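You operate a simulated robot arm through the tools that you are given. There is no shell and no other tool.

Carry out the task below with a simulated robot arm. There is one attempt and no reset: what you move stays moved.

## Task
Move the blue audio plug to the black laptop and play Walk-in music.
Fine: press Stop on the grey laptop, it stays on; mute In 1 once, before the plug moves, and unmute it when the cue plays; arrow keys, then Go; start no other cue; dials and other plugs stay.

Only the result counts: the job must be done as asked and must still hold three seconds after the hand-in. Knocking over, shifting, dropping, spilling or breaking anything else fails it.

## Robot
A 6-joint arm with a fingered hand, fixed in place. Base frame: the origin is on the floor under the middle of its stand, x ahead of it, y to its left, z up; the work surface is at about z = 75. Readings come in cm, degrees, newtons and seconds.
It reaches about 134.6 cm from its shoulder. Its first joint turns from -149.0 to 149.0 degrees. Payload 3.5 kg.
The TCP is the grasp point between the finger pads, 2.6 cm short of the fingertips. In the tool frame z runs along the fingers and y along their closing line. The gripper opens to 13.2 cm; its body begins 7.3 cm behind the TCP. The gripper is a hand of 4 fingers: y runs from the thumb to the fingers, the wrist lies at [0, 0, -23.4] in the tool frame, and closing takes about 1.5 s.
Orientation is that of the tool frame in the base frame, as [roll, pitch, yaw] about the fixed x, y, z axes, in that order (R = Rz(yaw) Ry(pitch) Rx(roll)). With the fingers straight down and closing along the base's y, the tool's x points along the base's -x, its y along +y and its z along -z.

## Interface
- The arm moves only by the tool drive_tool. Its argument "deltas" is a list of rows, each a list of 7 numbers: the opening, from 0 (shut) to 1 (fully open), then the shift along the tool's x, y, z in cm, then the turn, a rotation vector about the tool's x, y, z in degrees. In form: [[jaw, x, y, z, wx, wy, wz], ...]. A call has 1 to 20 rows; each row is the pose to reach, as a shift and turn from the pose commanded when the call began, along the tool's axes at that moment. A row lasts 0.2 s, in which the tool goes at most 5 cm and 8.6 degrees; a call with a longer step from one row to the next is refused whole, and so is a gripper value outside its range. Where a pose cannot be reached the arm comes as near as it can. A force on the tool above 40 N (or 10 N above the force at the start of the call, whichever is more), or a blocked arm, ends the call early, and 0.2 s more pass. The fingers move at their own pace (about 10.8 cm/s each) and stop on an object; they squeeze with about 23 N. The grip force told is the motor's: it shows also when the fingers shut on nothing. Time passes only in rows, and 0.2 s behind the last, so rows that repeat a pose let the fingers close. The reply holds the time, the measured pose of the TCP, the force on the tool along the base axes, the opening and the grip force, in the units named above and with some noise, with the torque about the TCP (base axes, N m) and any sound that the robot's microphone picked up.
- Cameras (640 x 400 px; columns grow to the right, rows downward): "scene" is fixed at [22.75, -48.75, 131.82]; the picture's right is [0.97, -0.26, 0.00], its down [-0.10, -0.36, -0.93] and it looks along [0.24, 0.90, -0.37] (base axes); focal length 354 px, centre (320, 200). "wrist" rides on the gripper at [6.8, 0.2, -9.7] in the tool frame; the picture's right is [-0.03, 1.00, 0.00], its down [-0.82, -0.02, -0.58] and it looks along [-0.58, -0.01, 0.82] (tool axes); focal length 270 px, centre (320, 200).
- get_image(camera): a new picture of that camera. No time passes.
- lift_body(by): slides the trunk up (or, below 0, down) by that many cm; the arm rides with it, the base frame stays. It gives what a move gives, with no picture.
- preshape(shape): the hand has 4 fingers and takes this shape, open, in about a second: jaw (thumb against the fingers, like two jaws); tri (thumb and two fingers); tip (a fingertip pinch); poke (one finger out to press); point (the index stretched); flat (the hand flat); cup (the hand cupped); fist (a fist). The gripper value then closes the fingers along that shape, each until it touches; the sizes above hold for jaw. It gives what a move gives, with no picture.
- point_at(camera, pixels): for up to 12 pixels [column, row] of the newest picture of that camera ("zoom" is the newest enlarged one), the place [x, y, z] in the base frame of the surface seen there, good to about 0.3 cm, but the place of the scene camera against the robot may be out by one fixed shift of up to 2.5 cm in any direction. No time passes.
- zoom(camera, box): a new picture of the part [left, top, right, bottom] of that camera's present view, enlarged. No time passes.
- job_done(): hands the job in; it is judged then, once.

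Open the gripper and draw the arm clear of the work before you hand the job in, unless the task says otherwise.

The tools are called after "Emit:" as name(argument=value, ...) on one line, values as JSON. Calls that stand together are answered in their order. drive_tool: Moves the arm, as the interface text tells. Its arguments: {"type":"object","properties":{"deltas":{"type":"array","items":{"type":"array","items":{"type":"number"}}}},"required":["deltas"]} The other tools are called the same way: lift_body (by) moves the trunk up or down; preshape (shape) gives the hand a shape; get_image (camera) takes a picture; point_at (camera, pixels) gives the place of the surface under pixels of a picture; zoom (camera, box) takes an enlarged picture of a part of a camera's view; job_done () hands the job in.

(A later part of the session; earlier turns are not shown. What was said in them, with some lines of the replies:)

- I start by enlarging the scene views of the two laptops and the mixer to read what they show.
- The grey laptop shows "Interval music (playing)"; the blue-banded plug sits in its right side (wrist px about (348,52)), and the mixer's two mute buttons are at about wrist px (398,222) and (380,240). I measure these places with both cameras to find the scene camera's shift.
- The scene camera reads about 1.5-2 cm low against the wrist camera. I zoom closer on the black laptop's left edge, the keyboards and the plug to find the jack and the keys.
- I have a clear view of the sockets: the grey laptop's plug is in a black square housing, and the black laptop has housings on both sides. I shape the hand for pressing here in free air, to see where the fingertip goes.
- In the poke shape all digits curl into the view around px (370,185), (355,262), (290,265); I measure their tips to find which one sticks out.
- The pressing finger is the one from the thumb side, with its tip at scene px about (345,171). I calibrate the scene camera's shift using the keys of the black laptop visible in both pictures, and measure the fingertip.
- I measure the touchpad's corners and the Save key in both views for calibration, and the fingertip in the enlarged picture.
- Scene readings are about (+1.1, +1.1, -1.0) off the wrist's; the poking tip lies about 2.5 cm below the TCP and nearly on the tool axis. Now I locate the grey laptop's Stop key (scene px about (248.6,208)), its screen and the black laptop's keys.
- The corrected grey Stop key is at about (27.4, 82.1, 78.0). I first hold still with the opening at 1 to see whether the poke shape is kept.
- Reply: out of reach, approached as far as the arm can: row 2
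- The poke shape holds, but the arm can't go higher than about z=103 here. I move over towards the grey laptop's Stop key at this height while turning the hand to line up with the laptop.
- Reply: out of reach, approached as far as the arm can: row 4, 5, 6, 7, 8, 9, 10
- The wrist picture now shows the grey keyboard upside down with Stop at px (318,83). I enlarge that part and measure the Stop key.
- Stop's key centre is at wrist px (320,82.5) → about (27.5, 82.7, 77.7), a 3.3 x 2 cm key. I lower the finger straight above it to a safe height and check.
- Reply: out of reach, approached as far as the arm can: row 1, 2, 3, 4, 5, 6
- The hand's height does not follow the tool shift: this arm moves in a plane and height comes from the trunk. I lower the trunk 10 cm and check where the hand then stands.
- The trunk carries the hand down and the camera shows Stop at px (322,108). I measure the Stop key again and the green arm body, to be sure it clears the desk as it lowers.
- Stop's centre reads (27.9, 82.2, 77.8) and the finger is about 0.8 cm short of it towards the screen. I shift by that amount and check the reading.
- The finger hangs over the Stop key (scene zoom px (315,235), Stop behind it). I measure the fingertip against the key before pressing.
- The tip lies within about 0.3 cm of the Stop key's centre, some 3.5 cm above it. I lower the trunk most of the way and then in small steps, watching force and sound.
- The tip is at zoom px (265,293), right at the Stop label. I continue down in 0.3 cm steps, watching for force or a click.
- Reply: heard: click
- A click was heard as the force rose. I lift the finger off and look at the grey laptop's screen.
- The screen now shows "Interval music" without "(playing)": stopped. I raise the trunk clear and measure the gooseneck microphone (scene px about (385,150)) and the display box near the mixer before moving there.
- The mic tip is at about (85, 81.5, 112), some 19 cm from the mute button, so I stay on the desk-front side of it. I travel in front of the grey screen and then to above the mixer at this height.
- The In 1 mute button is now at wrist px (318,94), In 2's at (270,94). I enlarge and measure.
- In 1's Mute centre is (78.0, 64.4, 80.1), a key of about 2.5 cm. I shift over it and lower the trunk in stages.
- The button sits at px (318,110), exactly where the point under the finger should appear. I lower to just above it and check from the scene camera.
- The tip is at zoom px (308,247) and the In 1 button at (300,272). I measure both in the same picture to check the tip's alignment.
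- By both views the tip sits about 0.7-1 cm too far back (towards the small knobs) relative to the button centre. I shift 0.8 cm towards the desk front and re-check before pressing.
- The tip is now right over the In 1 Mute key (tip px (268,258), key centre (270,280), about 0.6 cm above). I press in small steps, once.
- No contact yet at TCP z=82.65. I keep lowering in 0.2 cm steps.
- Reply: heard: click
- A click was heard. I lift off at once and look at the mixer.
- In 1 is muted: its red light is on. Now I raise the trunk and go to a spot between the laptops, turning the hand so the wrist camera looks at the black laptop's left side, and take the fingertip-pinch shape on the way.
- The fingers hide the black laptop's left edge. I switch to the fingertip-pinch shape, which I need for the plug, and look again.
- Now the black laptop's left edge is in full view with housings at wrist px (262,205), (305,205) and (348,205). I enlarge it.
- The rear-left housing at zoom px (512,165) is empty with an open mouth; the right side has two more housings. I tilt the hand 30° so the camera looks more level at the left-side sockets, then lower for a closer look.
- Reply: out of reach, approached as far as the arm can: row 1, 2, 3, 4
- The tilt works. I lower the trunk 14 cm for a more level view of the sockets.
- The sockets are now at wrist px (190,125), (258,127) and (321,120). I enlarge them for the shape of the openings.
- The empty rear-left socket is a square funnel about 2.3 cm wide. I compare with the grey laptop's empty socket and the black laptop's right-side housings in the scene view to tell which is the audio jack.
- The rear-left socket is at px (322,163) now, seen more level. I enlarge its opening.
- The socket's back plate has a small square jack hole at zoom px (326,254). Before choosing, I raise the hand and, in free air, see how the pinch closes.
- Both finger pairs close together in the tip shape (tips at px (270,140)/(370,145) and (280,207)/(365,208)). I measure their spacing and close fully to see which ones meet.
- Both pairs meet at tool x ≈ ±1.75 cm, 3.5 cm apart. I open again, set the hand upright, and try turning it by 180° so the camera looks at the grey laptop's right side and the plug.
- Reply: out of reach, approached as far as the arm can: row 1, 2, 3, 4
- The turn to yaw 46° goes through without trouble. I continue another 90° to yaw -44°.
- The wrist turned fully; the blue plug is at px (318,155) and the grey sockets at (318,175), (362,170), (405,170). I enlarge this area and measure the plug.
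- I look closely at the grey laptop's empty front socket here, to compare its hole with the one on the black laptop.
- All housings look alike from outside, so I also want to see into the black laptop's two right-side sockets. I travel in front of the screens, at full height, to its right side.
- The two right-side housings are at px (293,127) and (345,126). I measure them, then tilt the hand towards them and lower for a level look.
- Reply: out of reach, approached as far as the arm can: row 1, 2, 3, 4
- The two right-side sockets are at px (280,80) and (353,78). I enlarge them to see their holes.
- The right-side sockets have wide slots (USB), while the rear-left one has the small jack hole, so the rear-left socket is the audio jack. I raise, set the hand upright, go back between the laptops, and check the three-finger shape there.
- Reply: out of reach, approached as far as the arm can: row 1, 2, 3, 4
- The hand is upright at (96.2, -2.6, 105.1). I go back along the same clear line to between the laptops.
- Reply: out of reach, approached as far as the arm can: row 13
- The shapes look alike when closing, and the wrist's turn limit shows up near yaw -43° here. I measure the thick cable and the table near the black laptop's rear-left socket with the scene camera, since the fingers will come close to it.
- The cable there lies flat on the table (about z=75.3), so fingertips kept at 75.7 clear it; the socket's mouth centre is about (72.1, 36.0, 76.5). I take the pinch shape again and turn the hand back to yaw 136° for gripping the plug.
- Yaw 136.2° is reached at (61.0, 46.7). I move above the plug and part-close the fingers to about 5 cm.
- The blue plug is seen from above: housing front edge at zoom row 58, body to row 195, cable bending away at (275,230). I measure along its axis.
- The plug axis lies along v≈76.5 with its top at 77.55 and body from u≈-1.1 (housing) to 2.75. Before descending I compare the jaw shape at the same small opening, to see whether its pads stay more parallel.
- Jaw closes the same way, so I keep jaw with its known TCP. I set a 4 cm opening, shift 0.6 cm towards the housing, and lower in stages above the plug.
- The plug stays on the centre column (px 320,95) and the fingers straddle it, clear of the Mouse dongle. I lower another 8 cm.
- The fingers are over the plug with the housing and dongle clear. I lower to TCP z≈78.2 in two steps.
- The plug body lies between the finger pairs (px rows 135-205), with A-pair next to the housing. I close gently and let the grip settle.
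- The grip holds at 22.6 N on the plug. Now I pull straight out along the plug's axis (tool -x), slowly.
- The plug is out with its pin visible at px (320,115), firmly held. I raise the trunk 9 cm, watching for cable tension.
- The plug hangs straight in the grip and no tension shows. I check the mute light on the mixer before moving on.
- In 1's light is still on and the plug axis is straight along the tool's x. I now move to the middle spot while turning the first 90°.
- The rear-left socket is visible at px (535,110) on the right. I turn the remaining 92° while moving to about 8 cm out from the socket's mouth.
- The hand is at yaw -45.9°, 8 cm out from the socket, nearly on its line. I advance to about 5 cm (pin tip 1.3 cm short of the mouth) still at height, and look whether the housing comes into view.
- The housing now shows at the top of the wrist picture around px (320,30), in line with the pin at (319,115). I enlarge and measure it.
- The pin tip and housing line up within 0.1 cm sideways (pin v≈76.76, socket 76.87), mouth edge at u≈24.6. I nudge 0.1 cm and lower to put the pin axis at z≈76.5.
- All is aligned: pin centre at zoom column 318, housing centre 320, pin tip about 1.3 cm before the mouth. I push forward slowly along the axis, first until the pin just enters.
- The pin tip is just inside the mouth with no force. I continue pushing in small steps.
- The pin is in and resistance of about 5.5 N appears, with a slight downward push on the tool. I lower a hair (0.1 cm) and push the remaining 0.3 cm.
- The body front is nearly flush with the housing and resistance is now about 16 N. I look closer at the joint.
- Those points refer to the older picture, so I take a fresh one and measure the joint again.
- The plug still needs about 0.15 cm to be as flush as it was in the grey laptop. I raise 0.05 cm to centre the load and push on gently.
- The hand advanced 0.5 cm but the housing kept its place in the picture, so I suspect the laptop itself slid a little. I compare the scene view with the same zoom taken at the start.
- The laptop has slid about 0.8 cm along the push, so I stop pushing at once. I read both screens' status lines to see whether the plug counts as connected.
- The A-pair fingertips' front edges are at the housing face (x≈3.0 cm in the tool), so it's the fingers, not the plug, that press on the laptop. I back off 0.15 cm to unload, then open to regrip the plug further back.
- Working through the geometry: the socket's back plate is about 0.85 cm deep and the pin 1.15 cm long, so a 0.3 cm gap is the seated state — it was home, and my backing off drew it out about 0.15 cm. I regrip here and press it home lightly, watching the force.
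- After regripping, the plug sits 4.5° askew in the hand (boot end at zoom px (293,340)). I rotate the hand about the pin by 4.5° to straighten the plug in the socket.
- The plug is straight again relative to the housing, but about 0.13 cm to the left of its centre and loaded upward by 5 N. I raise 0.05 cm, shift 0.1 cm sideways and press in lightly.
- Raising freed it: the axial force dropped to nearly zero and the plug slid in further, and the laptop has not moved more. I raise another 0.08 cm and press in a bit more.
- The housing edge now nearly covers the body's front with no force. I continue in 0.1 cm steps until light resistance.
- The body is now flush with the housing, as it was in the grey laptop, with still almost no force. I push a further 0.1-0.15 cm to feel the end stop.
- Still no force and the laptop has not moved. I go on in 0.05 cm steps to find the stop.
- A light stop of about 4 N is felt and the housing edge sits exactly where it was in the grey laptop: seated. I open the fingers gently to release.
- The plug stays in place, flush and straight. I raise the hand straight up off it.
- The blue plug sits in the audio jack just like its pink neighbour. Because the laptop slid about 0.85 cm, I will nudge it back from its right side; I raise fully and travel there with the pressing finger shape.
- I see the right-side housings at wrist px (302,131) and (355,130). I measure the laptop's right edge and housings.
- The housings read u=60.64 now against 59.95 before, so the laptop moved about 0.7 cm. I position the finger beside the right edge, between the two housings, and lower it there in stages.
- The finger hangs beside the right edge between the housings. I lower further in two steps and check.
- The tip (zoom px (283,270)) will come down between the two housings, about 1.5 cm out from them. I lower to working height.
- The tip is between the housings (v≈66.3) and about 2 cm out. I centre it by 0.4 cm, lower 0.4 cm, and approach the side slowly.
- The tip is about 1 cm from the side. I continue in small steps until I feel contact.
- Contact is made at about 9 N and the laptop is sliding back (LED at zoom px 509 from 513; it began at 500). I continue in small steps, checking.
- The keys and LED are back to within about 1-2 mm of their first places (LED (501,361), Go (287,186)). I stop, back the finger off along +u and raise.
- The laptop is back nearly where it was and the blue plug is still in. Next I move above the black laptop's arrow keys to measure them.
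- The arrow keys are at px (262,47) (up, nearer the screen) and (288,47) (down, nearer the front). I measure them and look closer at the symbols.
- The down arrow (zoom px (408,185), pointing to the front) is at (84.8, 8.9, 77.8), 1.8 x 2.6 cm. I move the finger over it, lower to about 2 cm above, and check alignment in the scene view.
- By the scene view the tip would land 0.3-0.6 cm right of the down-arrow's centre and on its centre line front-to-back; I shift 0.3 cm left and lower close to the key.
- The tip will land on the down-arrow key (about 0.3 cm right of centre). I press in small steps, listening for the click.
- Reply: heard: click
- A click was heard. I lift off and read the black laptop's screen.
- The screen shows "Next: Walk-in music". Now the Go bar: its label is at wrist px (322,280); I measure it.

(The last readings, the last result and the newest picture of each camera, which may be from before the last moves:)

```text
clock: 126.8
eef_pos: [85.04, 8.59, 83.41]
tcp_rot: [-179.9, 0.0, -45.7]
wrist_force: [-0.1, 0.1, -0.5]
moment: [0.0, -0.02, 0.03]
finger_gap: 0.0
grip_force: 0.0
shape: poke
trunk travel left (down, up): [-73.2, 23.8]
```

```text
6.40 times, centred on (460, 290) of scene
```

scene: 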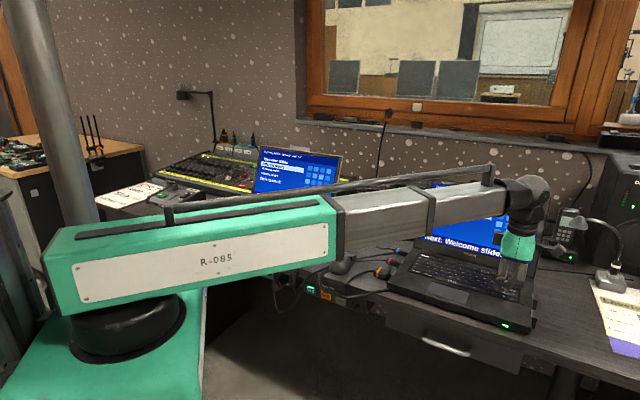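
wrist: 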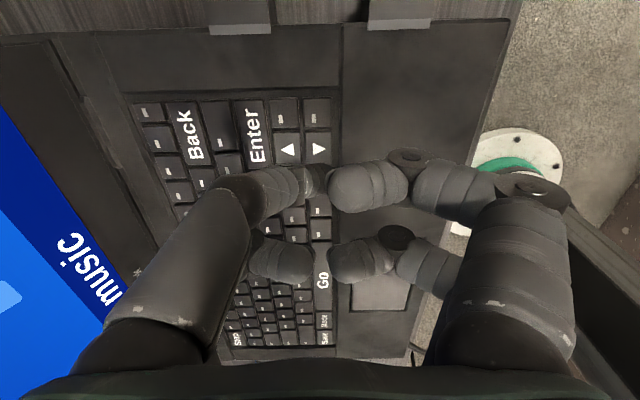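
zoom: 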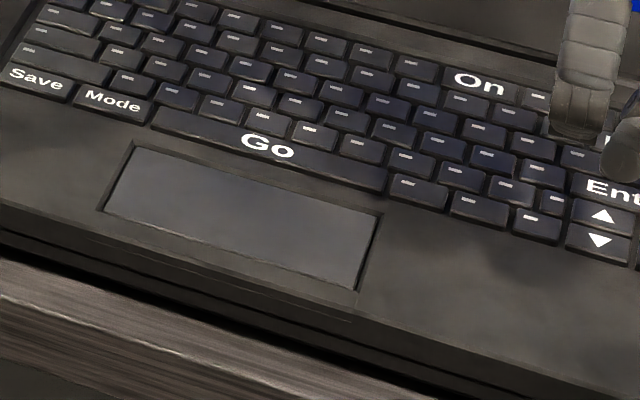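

The Go bar runs along u with its centre near (76.9, 17.3). I move the finger straight over it and check alignment.

Emit:
drive_tool(deltas=[[1, -3.0, 0, 0, 0, 0, 0], [1, -6.0, 0, 0, 0, 0, 0], [1, -9.0, 0, 0, 0, 0, 0], [1, -11.84, -0.04, 0, 0, 0, 0], [1, -11.84, -0.04, 0, 0, 0, 0]])

Emit:
lift_body(by=-2.2)

Emit:
zoom(camera="scene", box=[425, 260, 485, 310])

Emit:
get_image(camera="wrist")

Emit:
zoom(camera="wrist", box=[260, 110, 380, 220])

```text
clock: 128.0
eef_pos: [76.87, 17.19, 83.36]
tcp_rot: [-179.9, 0.1, -45.7]
wrist_force: [-0.2, -0.1, -0.4]
moment: [0.04, 0.02, -0.01]
finger_gap: 0.0
grip_force: 0.1
shape: poke
trunk travel left (down, up): [-73.2, 23.8]
```

```text
clock: 128.6
eef_pos: [76.99, 17.12, 81.17]
tcp_rot: [-180.0, 0.0, -45.7]
wrist_force: [0.4, -0.1, 0.0]
moment: [0.02, -0.02, 0.04]
finger_gap: 0.0
grip_force: 0.1
shape: poke
trunk travel left (down, up): [-71.0, 26.0]
```

```text
8.00 times, centred on (455, 285) of scene
```

zoom: 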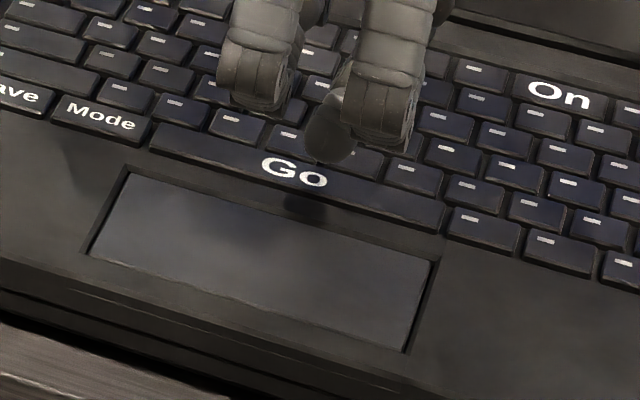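

```text
taken
```

wrist: 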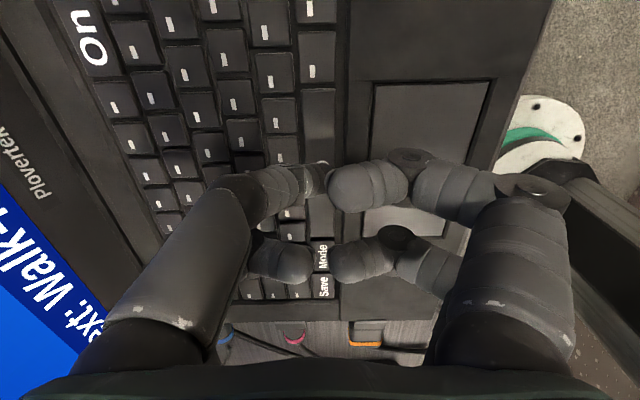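

```text
3.64 times, centred on (320, 165) of wrist
```

zoom: 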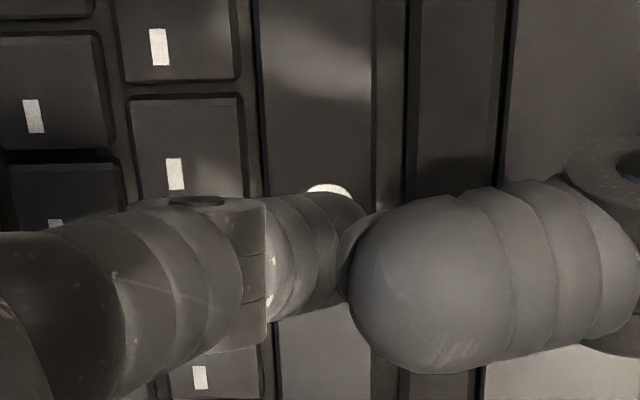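

The tip will land on the Go bar about 0.35 cm towards its front edge; I shift 0.3 cm back to centre and press in small steps.

Emit:
drive_tool(deltas=[[1, 0, -0.3, 0, 0, 0, 0], [1, 0, -0.3, 0, 0, 0, 0]])

Emit:
lift_body(by=-0.5)

Emit:
lift_body(by=-0.2)

```text
clock: 129.2
eef_pos: [77.21, 17.39, 81.18]
tcp_rot: [-180.0, 0.1, -45.7]
wrist_force: [0.2, -0.6, 0.0]
moment: [-0.02, -0.03, 0.02]
finger_gap: 0.0
grip_force: 0.0
shape: poke
trunk travel left (down, up): [-71.0, 26.0]
```

```text
clock: 129.8
eef_pos: [77.15, 17.32, 80.73]
tcp_rot: [-180.0, -0.1, -45.7]
wrist_force: [0.6, 0.4, 0.3]
moment: [0.0, 0.01, 0.01]
finger_gap: 0.0
grip_force: 0.1
shape: poke
trunk travel left (down, up): [-70.5, 26.5]
```

```text
clock: 130.3
eef_pos: [77.25, 17.42, 80.41]
tcp_rot: [180.0, 0.0, -45.6]
wrist_force: [0.7, 0.3, 0.6]
moment: [0.01, 0.02, 0.04]
finger_gap: 0.01
grip_force: 0.0
shape: poke
trunk travel left (down, up): [-70.3, 26.7]
heard: click
```

A click was heard. I lift off and read the screen.

Emit:
lift_body(by=6)

Emit:
get_image(camera="scene")

Emit:
zoom(camera="scene", box=[415, 170, 555, 270])

```text
clock: 131.3
eef_pos: [77.14, 17.23, 86.36]
tcp_rot: [179.9, 0.1, -45.7]
wrist_force: [0.7, -0.8, 0.0]
moment: [0.01, 0.0, 0.04]
finger_gap: 0.0
grip_force: 0.1
shape: poke
trunk travel left (down, up): [-76.3, 20.7]
```

```text
taken
```

scene: 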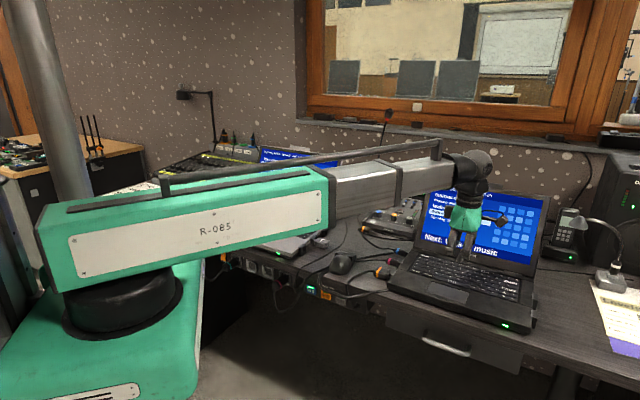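

```text
4.00 times, centred on (485, 220) of scene
```

zoom: 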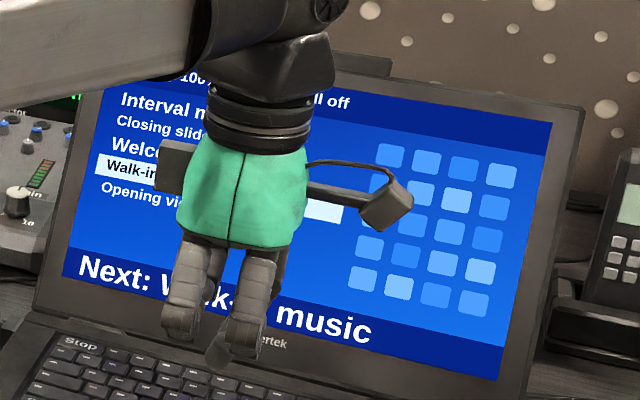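

Go was pressed; the hand still hides the highlighted line. I raise fully and move away to the middle, turning the hand, then read the screen.

Emit:
lift_body(by=18)

Emit:
drive_tool(deltas=[[1, -2.8, -0.8, 0, 0, 0, -8], [1, -5.6, -1.6, 0, 0, 0, -16], [1, -8.4, -2.4, 0, 0, 0, -24], [1, -11.2, -3.2, 0, 0, 0, -32], [1, -14.0, -4.0, 0, 0, 0, -40], [1, -16.8, -4.8, 0, 0, 0, -48], [1, -19.6, -5.6, 0, 0, 0, -56], [1, -22.4, -6.4, 0, 0, 0, -64], [1, -25.2, -7.2, 0, 0, 0, -72], [1, -28.0, -8.0, 0, 0, 0, -80], [1, -29.8, -8.3, 0, 0, 0, -88]])

Emit:
get_image(camera="scene")

Emit:
zoom(camera="scene", box=[415, 170, 555, 270])

Emit:
zoom(camera="scene", box=[370, 215, 430, 275])

```text
clock: 133.3
eef_pos: [77.16, 17.34, 104.48]
tcp_rot: [-180.0, -0.1, -45.7]
wrist_force: [-0.5, 0.0, -0.2]
moment: [0.0, -0.04, -0.02]
finger_gap: 0.01
grip_force: 0.0
shape: poke
trunk travel left (down, up): [-94.3, 2.7]
```

```text
clock: 135.7
eef_pos: [62.19, 44.59, 104.45]
tcp_rot: [180.0, 0.0, 42.4]
wrist_force: [0.0, 0.1, 0.1]
moment: [-0.03, 0.01, 0.0]
finger_gap: 0.0
grip_force: 0.0
shape: poke
trunk travel left (down, up): [-94.3, 2.7]
```

```text
taken
```

scene: 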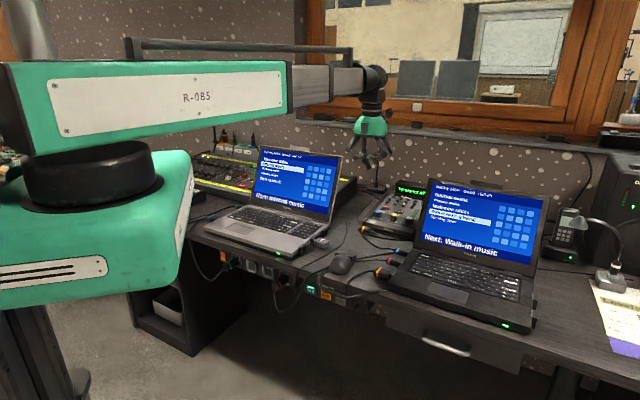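

```text
4.00 times, centred on (485, 220) of scene
```

zoom: 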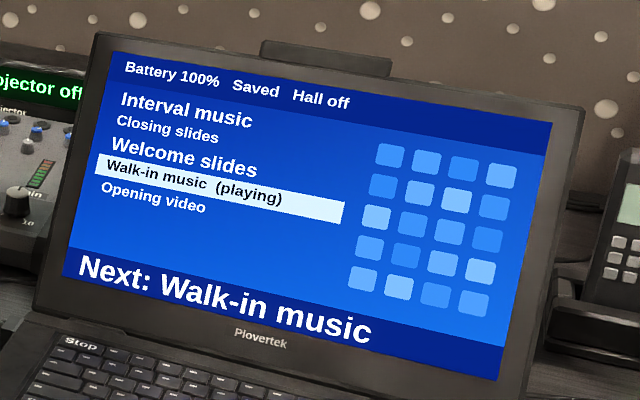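

```text
6.67 times, centred on (400, 245) of scene
```

zoom: 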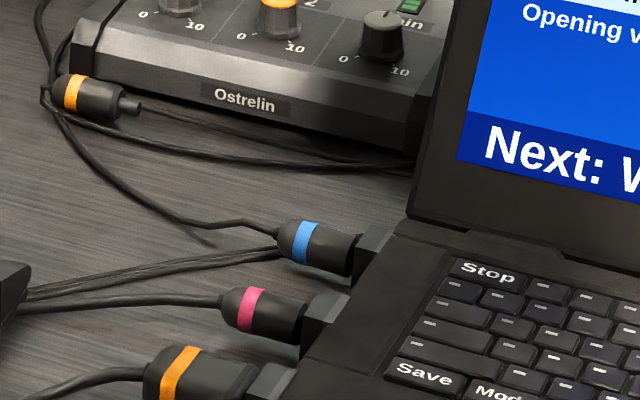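

"Walk-in music (playing)" is shown. I look closely at the blue plug to make sure it stayed fully in when the laptop was nudged back.

Emit:
zoom(camera="scene", box=[385, 235, 415, 265])

Emit:
get_image(camera="wrist")

```text
13.33 times, centred on (400, 250) of scene
```

zoom: 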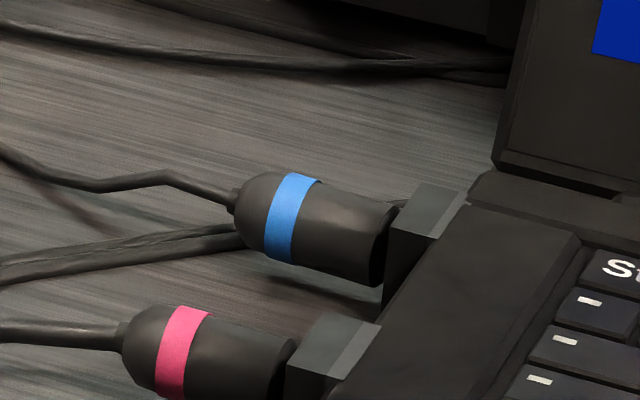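

```text
taken
```

wrist: 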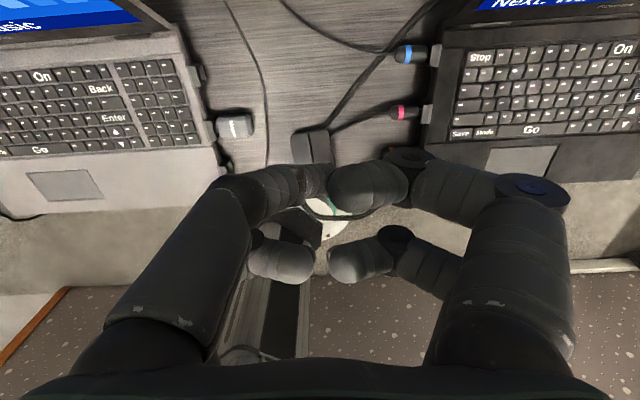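

I enlarge the wrist view of the blue and pink plugs from above to compare their seating.

Emit:
zoom(camera="wrist", box=[370, 20, 470, 130])

Emit:
zoom(camera="wrist", box=[390, 35, 450, 75])

Emit:
point_at(camera="wrist", pixels=[[407, 54], [415, 54], [425, 55], [436, 56], [402, 112], [415, 112], [427, 113]])

```text
3.64 times, centred on (420, 75) of wrist
```

zoom: 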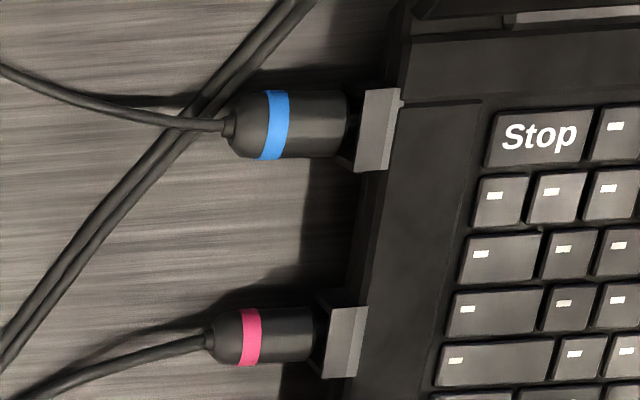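

```text
10.00 times, centred on (420, 55) of wrist
```

zoom: 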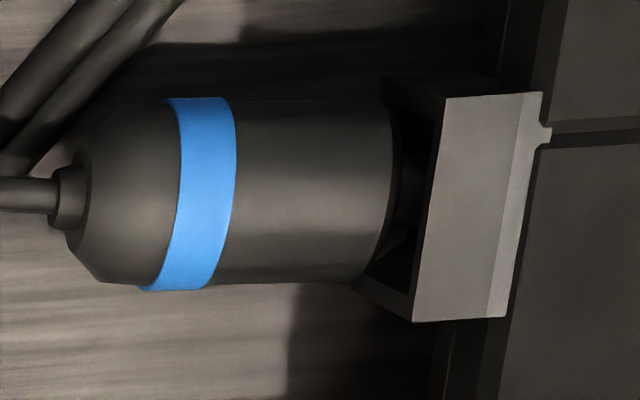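

```text
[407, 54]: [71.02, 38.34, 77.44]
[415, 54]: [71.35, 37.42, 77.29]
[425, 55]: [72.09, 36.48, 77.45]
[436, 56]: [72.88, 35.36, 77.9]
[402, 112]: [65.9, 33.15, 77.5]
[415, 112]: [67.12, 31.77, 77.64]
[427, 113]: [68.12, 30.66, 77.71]
```

Both plugs are equally seated. Now I go to unmute In 1: first I turn the hand on towards the earlier pressing pose (yaw -134°), in two parts.

Emit:
drive_tool(deltas=[[1, 0, 0, 0, 0, 0, -8.5], [1, 0, 0, 0, 0, 0, -17], [1, 0, 0, 0, 0, 0, -25.5], [1, 0, 0, 0, 0, 0, -34], [1, 0, 0, 0, 0, 0, -42.5], [1, 0, 0, 0, 0, 0, -51], [1, 0, 0, 0, 0, 0, -59.5], [1, 0, 0, 0, 0, 0, -68], [1, 0, 0, 0, 0, 0, -76.5], [1, 0, 0, 0, 0, 0, -85], [1, 0, 0, 0, 0, 0, -93.6]])

Emit:
drive_tool(deltas=[[1, 0.2, 2.2, 0, 0, 0, -8.2], [1, 0.4, 4.4, 0, 0, 0, -16.4], [1, 0.6, 6.7, 0, 0, 0, -24.5], [1, 0.85, 8.9, 0, 0, 0, -32.7], [1, 1.06, 11.1, 0, 0, 0, -40.9], [1, 1.3, 13.3, 0, 0, 0, -49.1], [1, 1.5, 15.5, 0, 0, 0, -57.3], [1, 1.7, 17.7, 0, 0, 0, -65.5], [1, 1.9, 20.0, 0, 0, 0, -73.6], [1, 2.1, 22.2, 0, 0, 0, -81.8], [1, 2.34, 24.4, 0, 0, 0, -90]])

Emit:
get_image(camera="wrist")

Emit:
get_image(camera="scene")

```text
clock: 138.1
eef_pos: [62.21, 44.54, 104.51]
tcp_rot: [180.0, 0.1, 136.0]
wrist_force: [-0.5, -0.5, -0.5]
moment: [-0.03, 0.02, 0.03]
finger_gap: 0.0
grip_force: 0.1
shape: poke
trunk travel left (down, up): [-94.3, 2.7]
```

```text
clock: 140.5
eef_pos: [77.6, 63.73, 104.43]
tcp_rot: [179.9, 0.0, -134.0]
wrist_force: [0.8, -0.1, -0.6]
moment: [-0.01, -0.03, 0.03]
finger_gap: 0.01
grip_force: 0.1
shape: poke
trunk travel left (down, up): [-94.3, 2.7]
```

```text
taken
```

wrist: 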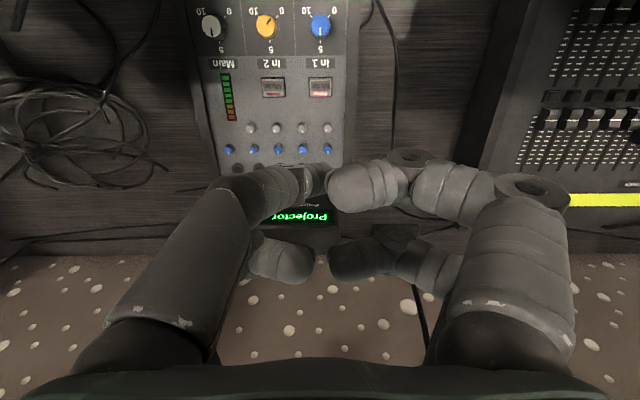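

```text
taken
```

scene: 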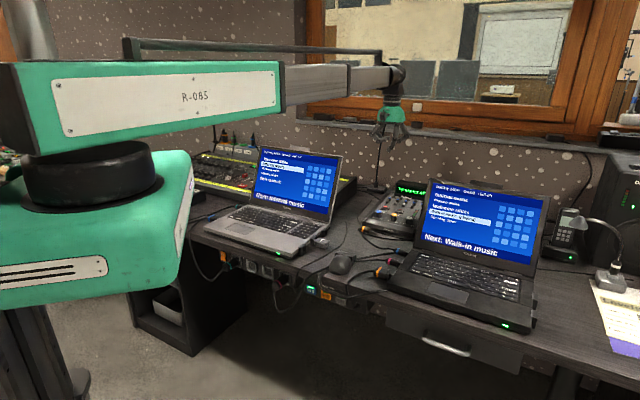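

In 1's lit Mute button is at px (320,88). I verify its place and zoom to see the lamps, then lower as before.

Emit:
point_at(camera="wrist", pixels=[[320, 88], [313, 84], [327, 93], [273, 88]])

Emit:
zoom(camera="wrist", box=[190, 0, 370, 160])

Emit:
lift_body(by=-10)

Emit:
get_image(camera="wrist")

```text
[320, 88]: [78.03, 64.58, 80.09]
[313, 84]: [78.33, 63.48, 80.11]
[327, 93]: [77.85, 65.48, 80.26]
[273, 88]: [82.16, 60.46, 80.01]
```

```text
2.50 times, centred on (280, 80) of wrist
```

zoom: 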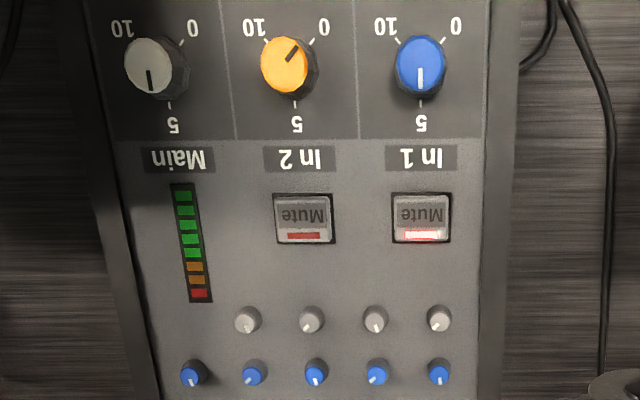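

```text
clock: 141.8
eef_pos: [77.58, 63.55, 94.51]
tcp_rot: [179.9, 0.0, -134.2]
wrist_force: [0.0, 0.3, -0.4]
moment: [-0.03, 0.01, -0.01]
finger_gap: 0.01
grip_force: 0.0
shape: poke
trunk travel left (down, up): [-84.3, 12.7]
```

```text
taken
```

wrist: 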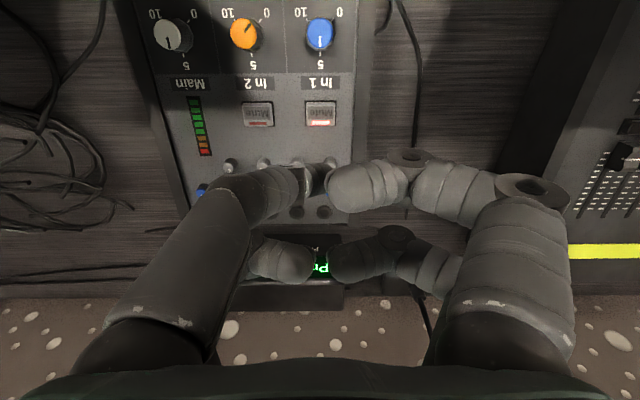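

The mixer is in its place and In 1's lamp is lit. I lower to just above the button and check the tip.

Emit:
lift_body(by=-11)

Emit:
zoom(camera="scene", box=[370, 180, 410, 220])

Emit:
zoom(camera="wrist", box=[260, 110, 380, 230])

```text
clock: 143.2
eef_pos: [77.56, 63.73, 83.49]
tcp_rot: [-179.9, 0.0, -134.1]
wrist_force: [0.6, 0.5, 0.1]
moment: [-0.04, 0.01, -0.02]
finger_gap: 0.0
grip_force: 0.1
shape: poke
trunk travel left (down, up): [-73.3, 23.7]
```

```text
10.00 times, centred on (390, 200) of scene
```

zoom: 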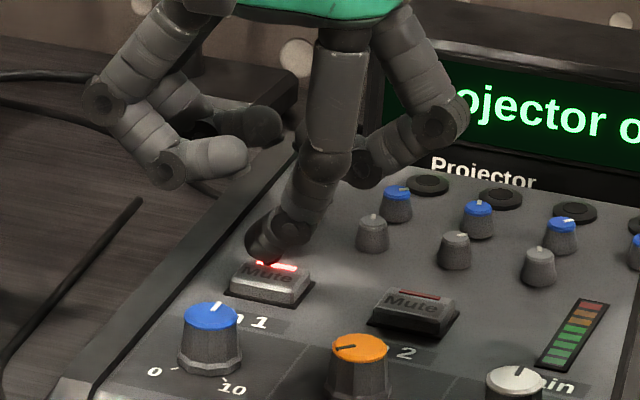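

```text
3.33 times, centred on (320, 170) of wrist
```

zoom: 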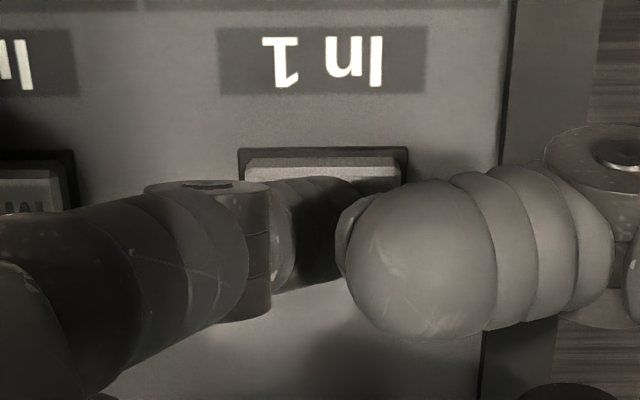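

The tip is over the lit In 1 Mute key exactly as at the first press. I press in small steps, once.

Emit:
lift_body(by=-0.65)

Emit:
lift_body(by=-0.25)

```text
clock: 143.8
eef_pos: [77.5, 63.74, 82.74]
tcp_rot: [180.0, -0.1, -134.1]
wrist_force: [0.1, -0.1, -0.1]
moment: [-0.02, 0.06, 0.0]
finger_gap: 0.0
grip_force: 0.0
shape: poke
trunk travel left (down, up): [-72.7, 24.3]
```

```text
clock: 144.3
eef_pos: [77.59, 63.68, 82.72]
tcp_rot: [180.0, 0.0, -134.1]
wrist_force: [1.4, -1.2, 1.1]
moment: [-0.03, -0.01, 0.02]
finger_gap: 0.01
grip_force: 0.1
shape: poke
trunk travel left (down, up): [-72.4, 24.6]
heard: click
```

A click was heard. I lift off and check the lamp.

Emit:
lift_body(by=4)

Emit:
zoom(camera="scene", box=[370, 180, 410, 220])

Emit:
zoom(camera="scene", box=[415, 170, 555, 270])

```text
clock: 145.2
eef_pos: [77.6, 63.81, 86.61]
tcp_rot: [180.0, 0.1, -134.1]
wrist_force: [0.5, -0.2, -0.5]
moment: [0.01, 0.0, 0.03]
finger_gap: 0.0
grip_force: 0.1
shape: poke
trunk travel left (down, up): [-76.4, 20.6]
```

```text
10.00 times, centred on (390, 200) of scene
```

zoom: 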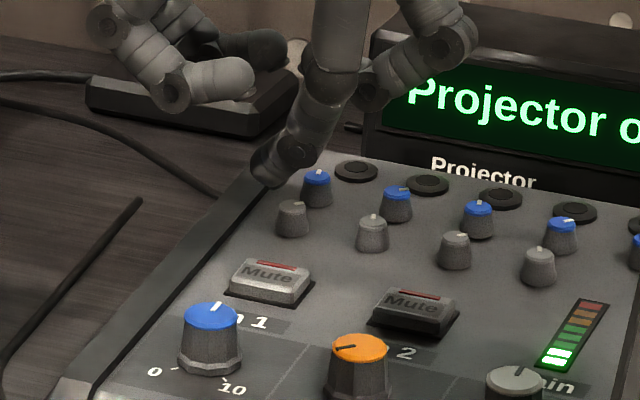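

```text
4.00 times, centred on (485, 220) of scene
```

zoom: 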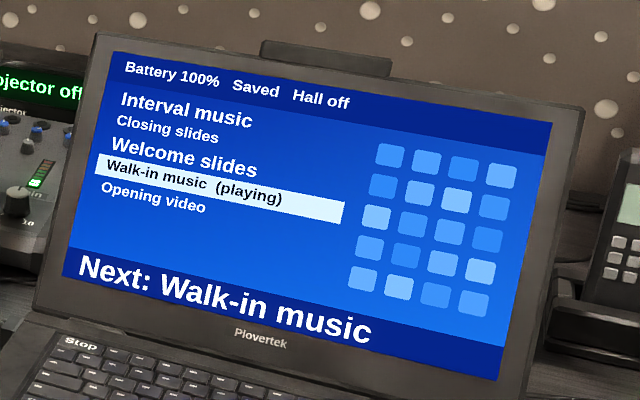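

In 1 is unmuted and the Main meter shows signal, so the sound comes through the moved plug. I raise the hand, draw it back clear, and open it.

Emit:
lift_body(by=17)

Emit:
drive_tool(deltas=[[1, 3.5, 0.4, 0, 0, 0, 0], [1, 7.0, 0.8, 0, 0, 0, 0], [1, 10.5, 1.2, 0, 0, 0, 0], [1, 14.0, 1.6, 0, 0, 0, 0], [1, 17.5, 2.0, 0, 0, 0, 0], [1, 21.0, 2.4, 0, 0, 0, 0], [1, 24.5, 2.8, 0, 0, 0, 0], [1, 27.7, 3.1, 0, 0, 0, 0]])

Emit:
preshape(shape="jaw")

Emit:
get_image(camera="scene")

Emit:
zoom(camera="scene", box=[190, 140, 350, 270])

Emit:
zoom(camera="scene", box=[340, 160, 560, 330])

```text
clock: 147.1
eef_pos: [77.52, 63.62, 103.49]
tcp_rot: [-180.0, 0.1, -134.0]
wrist_force: [0.0, 0.3, 0.1]
moment: [-0.01, 0.0, -0.01]
finger_gap: 0.0
grip_force: 0.0
shape: poke
trunk travel left (down, up): [-93.4, 3.6]
```

```text
clock: 148.9
eef_pos: [55.96, 46.02, 103.59]
tcp_rot: [-180.0, -0.1, -134.1]
wrist_force: [0.4, -0.3, -0.1]
moment: [0.01, 0.02, 0.01]
finger_gap: 0.0
grip_force: 0.2
shape: poke
trunk travel left (down, up): [-93.4, 3.6]
```

```text
clock: 149.8
eef_pos: [56.08, 46.01, 103.65]
tcp_rot: [180.0, 0.0, -134.1]
wrist_force: [-0.4, 0.1, 0.8]
moment: [0.03, -0.01, 0.05]
finger_gap: 13.19
grip_force: 0.1
shape: jaw
trunk travel left (down, up): [-93.4, 3.6]
```

```text
taken
```

scene: 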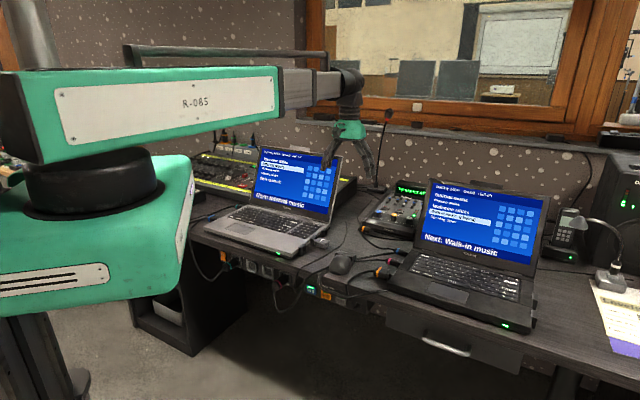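

```text
3.08 times, centred on (270, 205) of scene
```

zoom: 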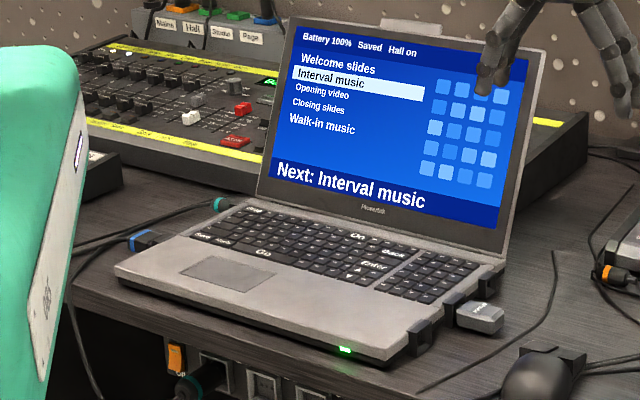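

```text
2.35 times, centred on (450, 245) of scene
```

zoom: 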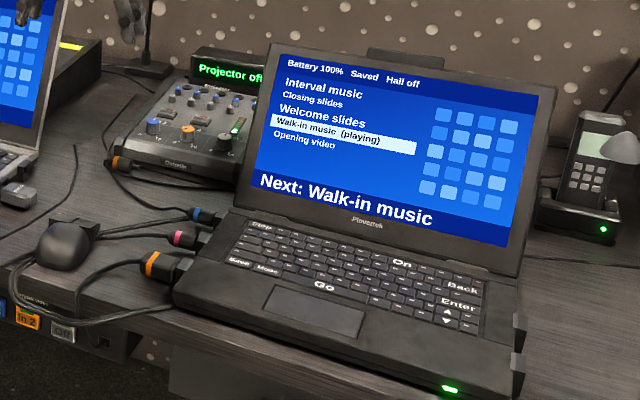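

The grey laptop is on and stopped, the black one plays Walk-in music, In 1 is unmuted, and plugs and dials are in place. I draw the open hand a little further back and then hand in.

Emit:
drive_tool(deltas=[[1, 4, 0, 0, 0, 0, 0], [1, 8, 0, 0, 0, 0, 0], [1, 12, 0, 0, 0, 0, 0], [1, 12, 0, 0, 0, 0, 0]])

Emit:
zoom(camera="scene", box=[340, 160, 560, 330])

```text
clock: 150.8
eef_pos: [47.71, 37.25, 103.6]
tcp_rot: [180.0, 0.0, -134.1]
wrist_force: [0.6, 0.3, 1.0]
moment: [0.01, -0.01, 0.0]
finger_gap: 13.19
grip_force: 0.0
shape: jaw
trunk travel left (down, up): [-93.4, 3.6]
```

```text
2.35 times, centred on (450, 245) of scene
```

zoom: 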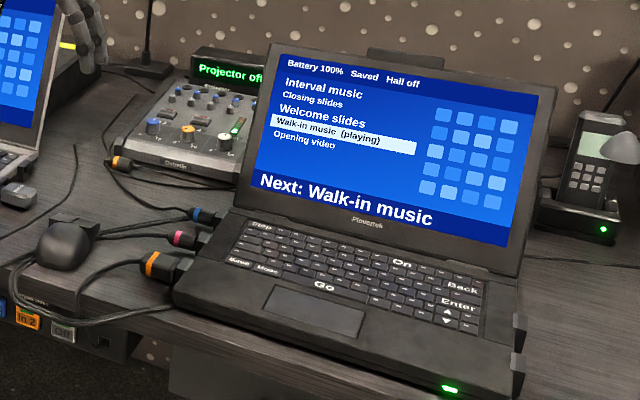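

The cue is playing, the plug is seated, and the arm is clear with the gripper open, so I hand the job in.

Emit:
job_done()

```text
The job is handed in.
```

The blue audio plug is now in the black laptop, and Walk-in music is playing. The Main meter shows signal, so sound is reaching the mixer. One thing went off plan: I pushed the black laptop out of place while plugging in, covered below.

- **Grey laptop:** I pressed Stop once. It is still on and shows Interval music as no longer playing.
- **In 1:** I muted it once before moving the plug and unmuted it once the cue was playing.
- **Plug:** It is in the rear socket on the black laptop's left side, the only free one shaped for an audio plug. It sits as deep as the pink plug next to it.
- **Cue:** I pressed the down arrow once, which selected Walk-in music, then Go once. No other cue was started.
- **Black laptop moved:** While inserting the plug I pushed the laptop about 0.7–0.85 cm to its right. I nudged it back with a finger, and it now sits within about 0.3 cm of where it was, possibly turned by about a degree.

I touched no dials or other plugs. The pink and orange plugs moved slightly with the black laptop while it was shifted.
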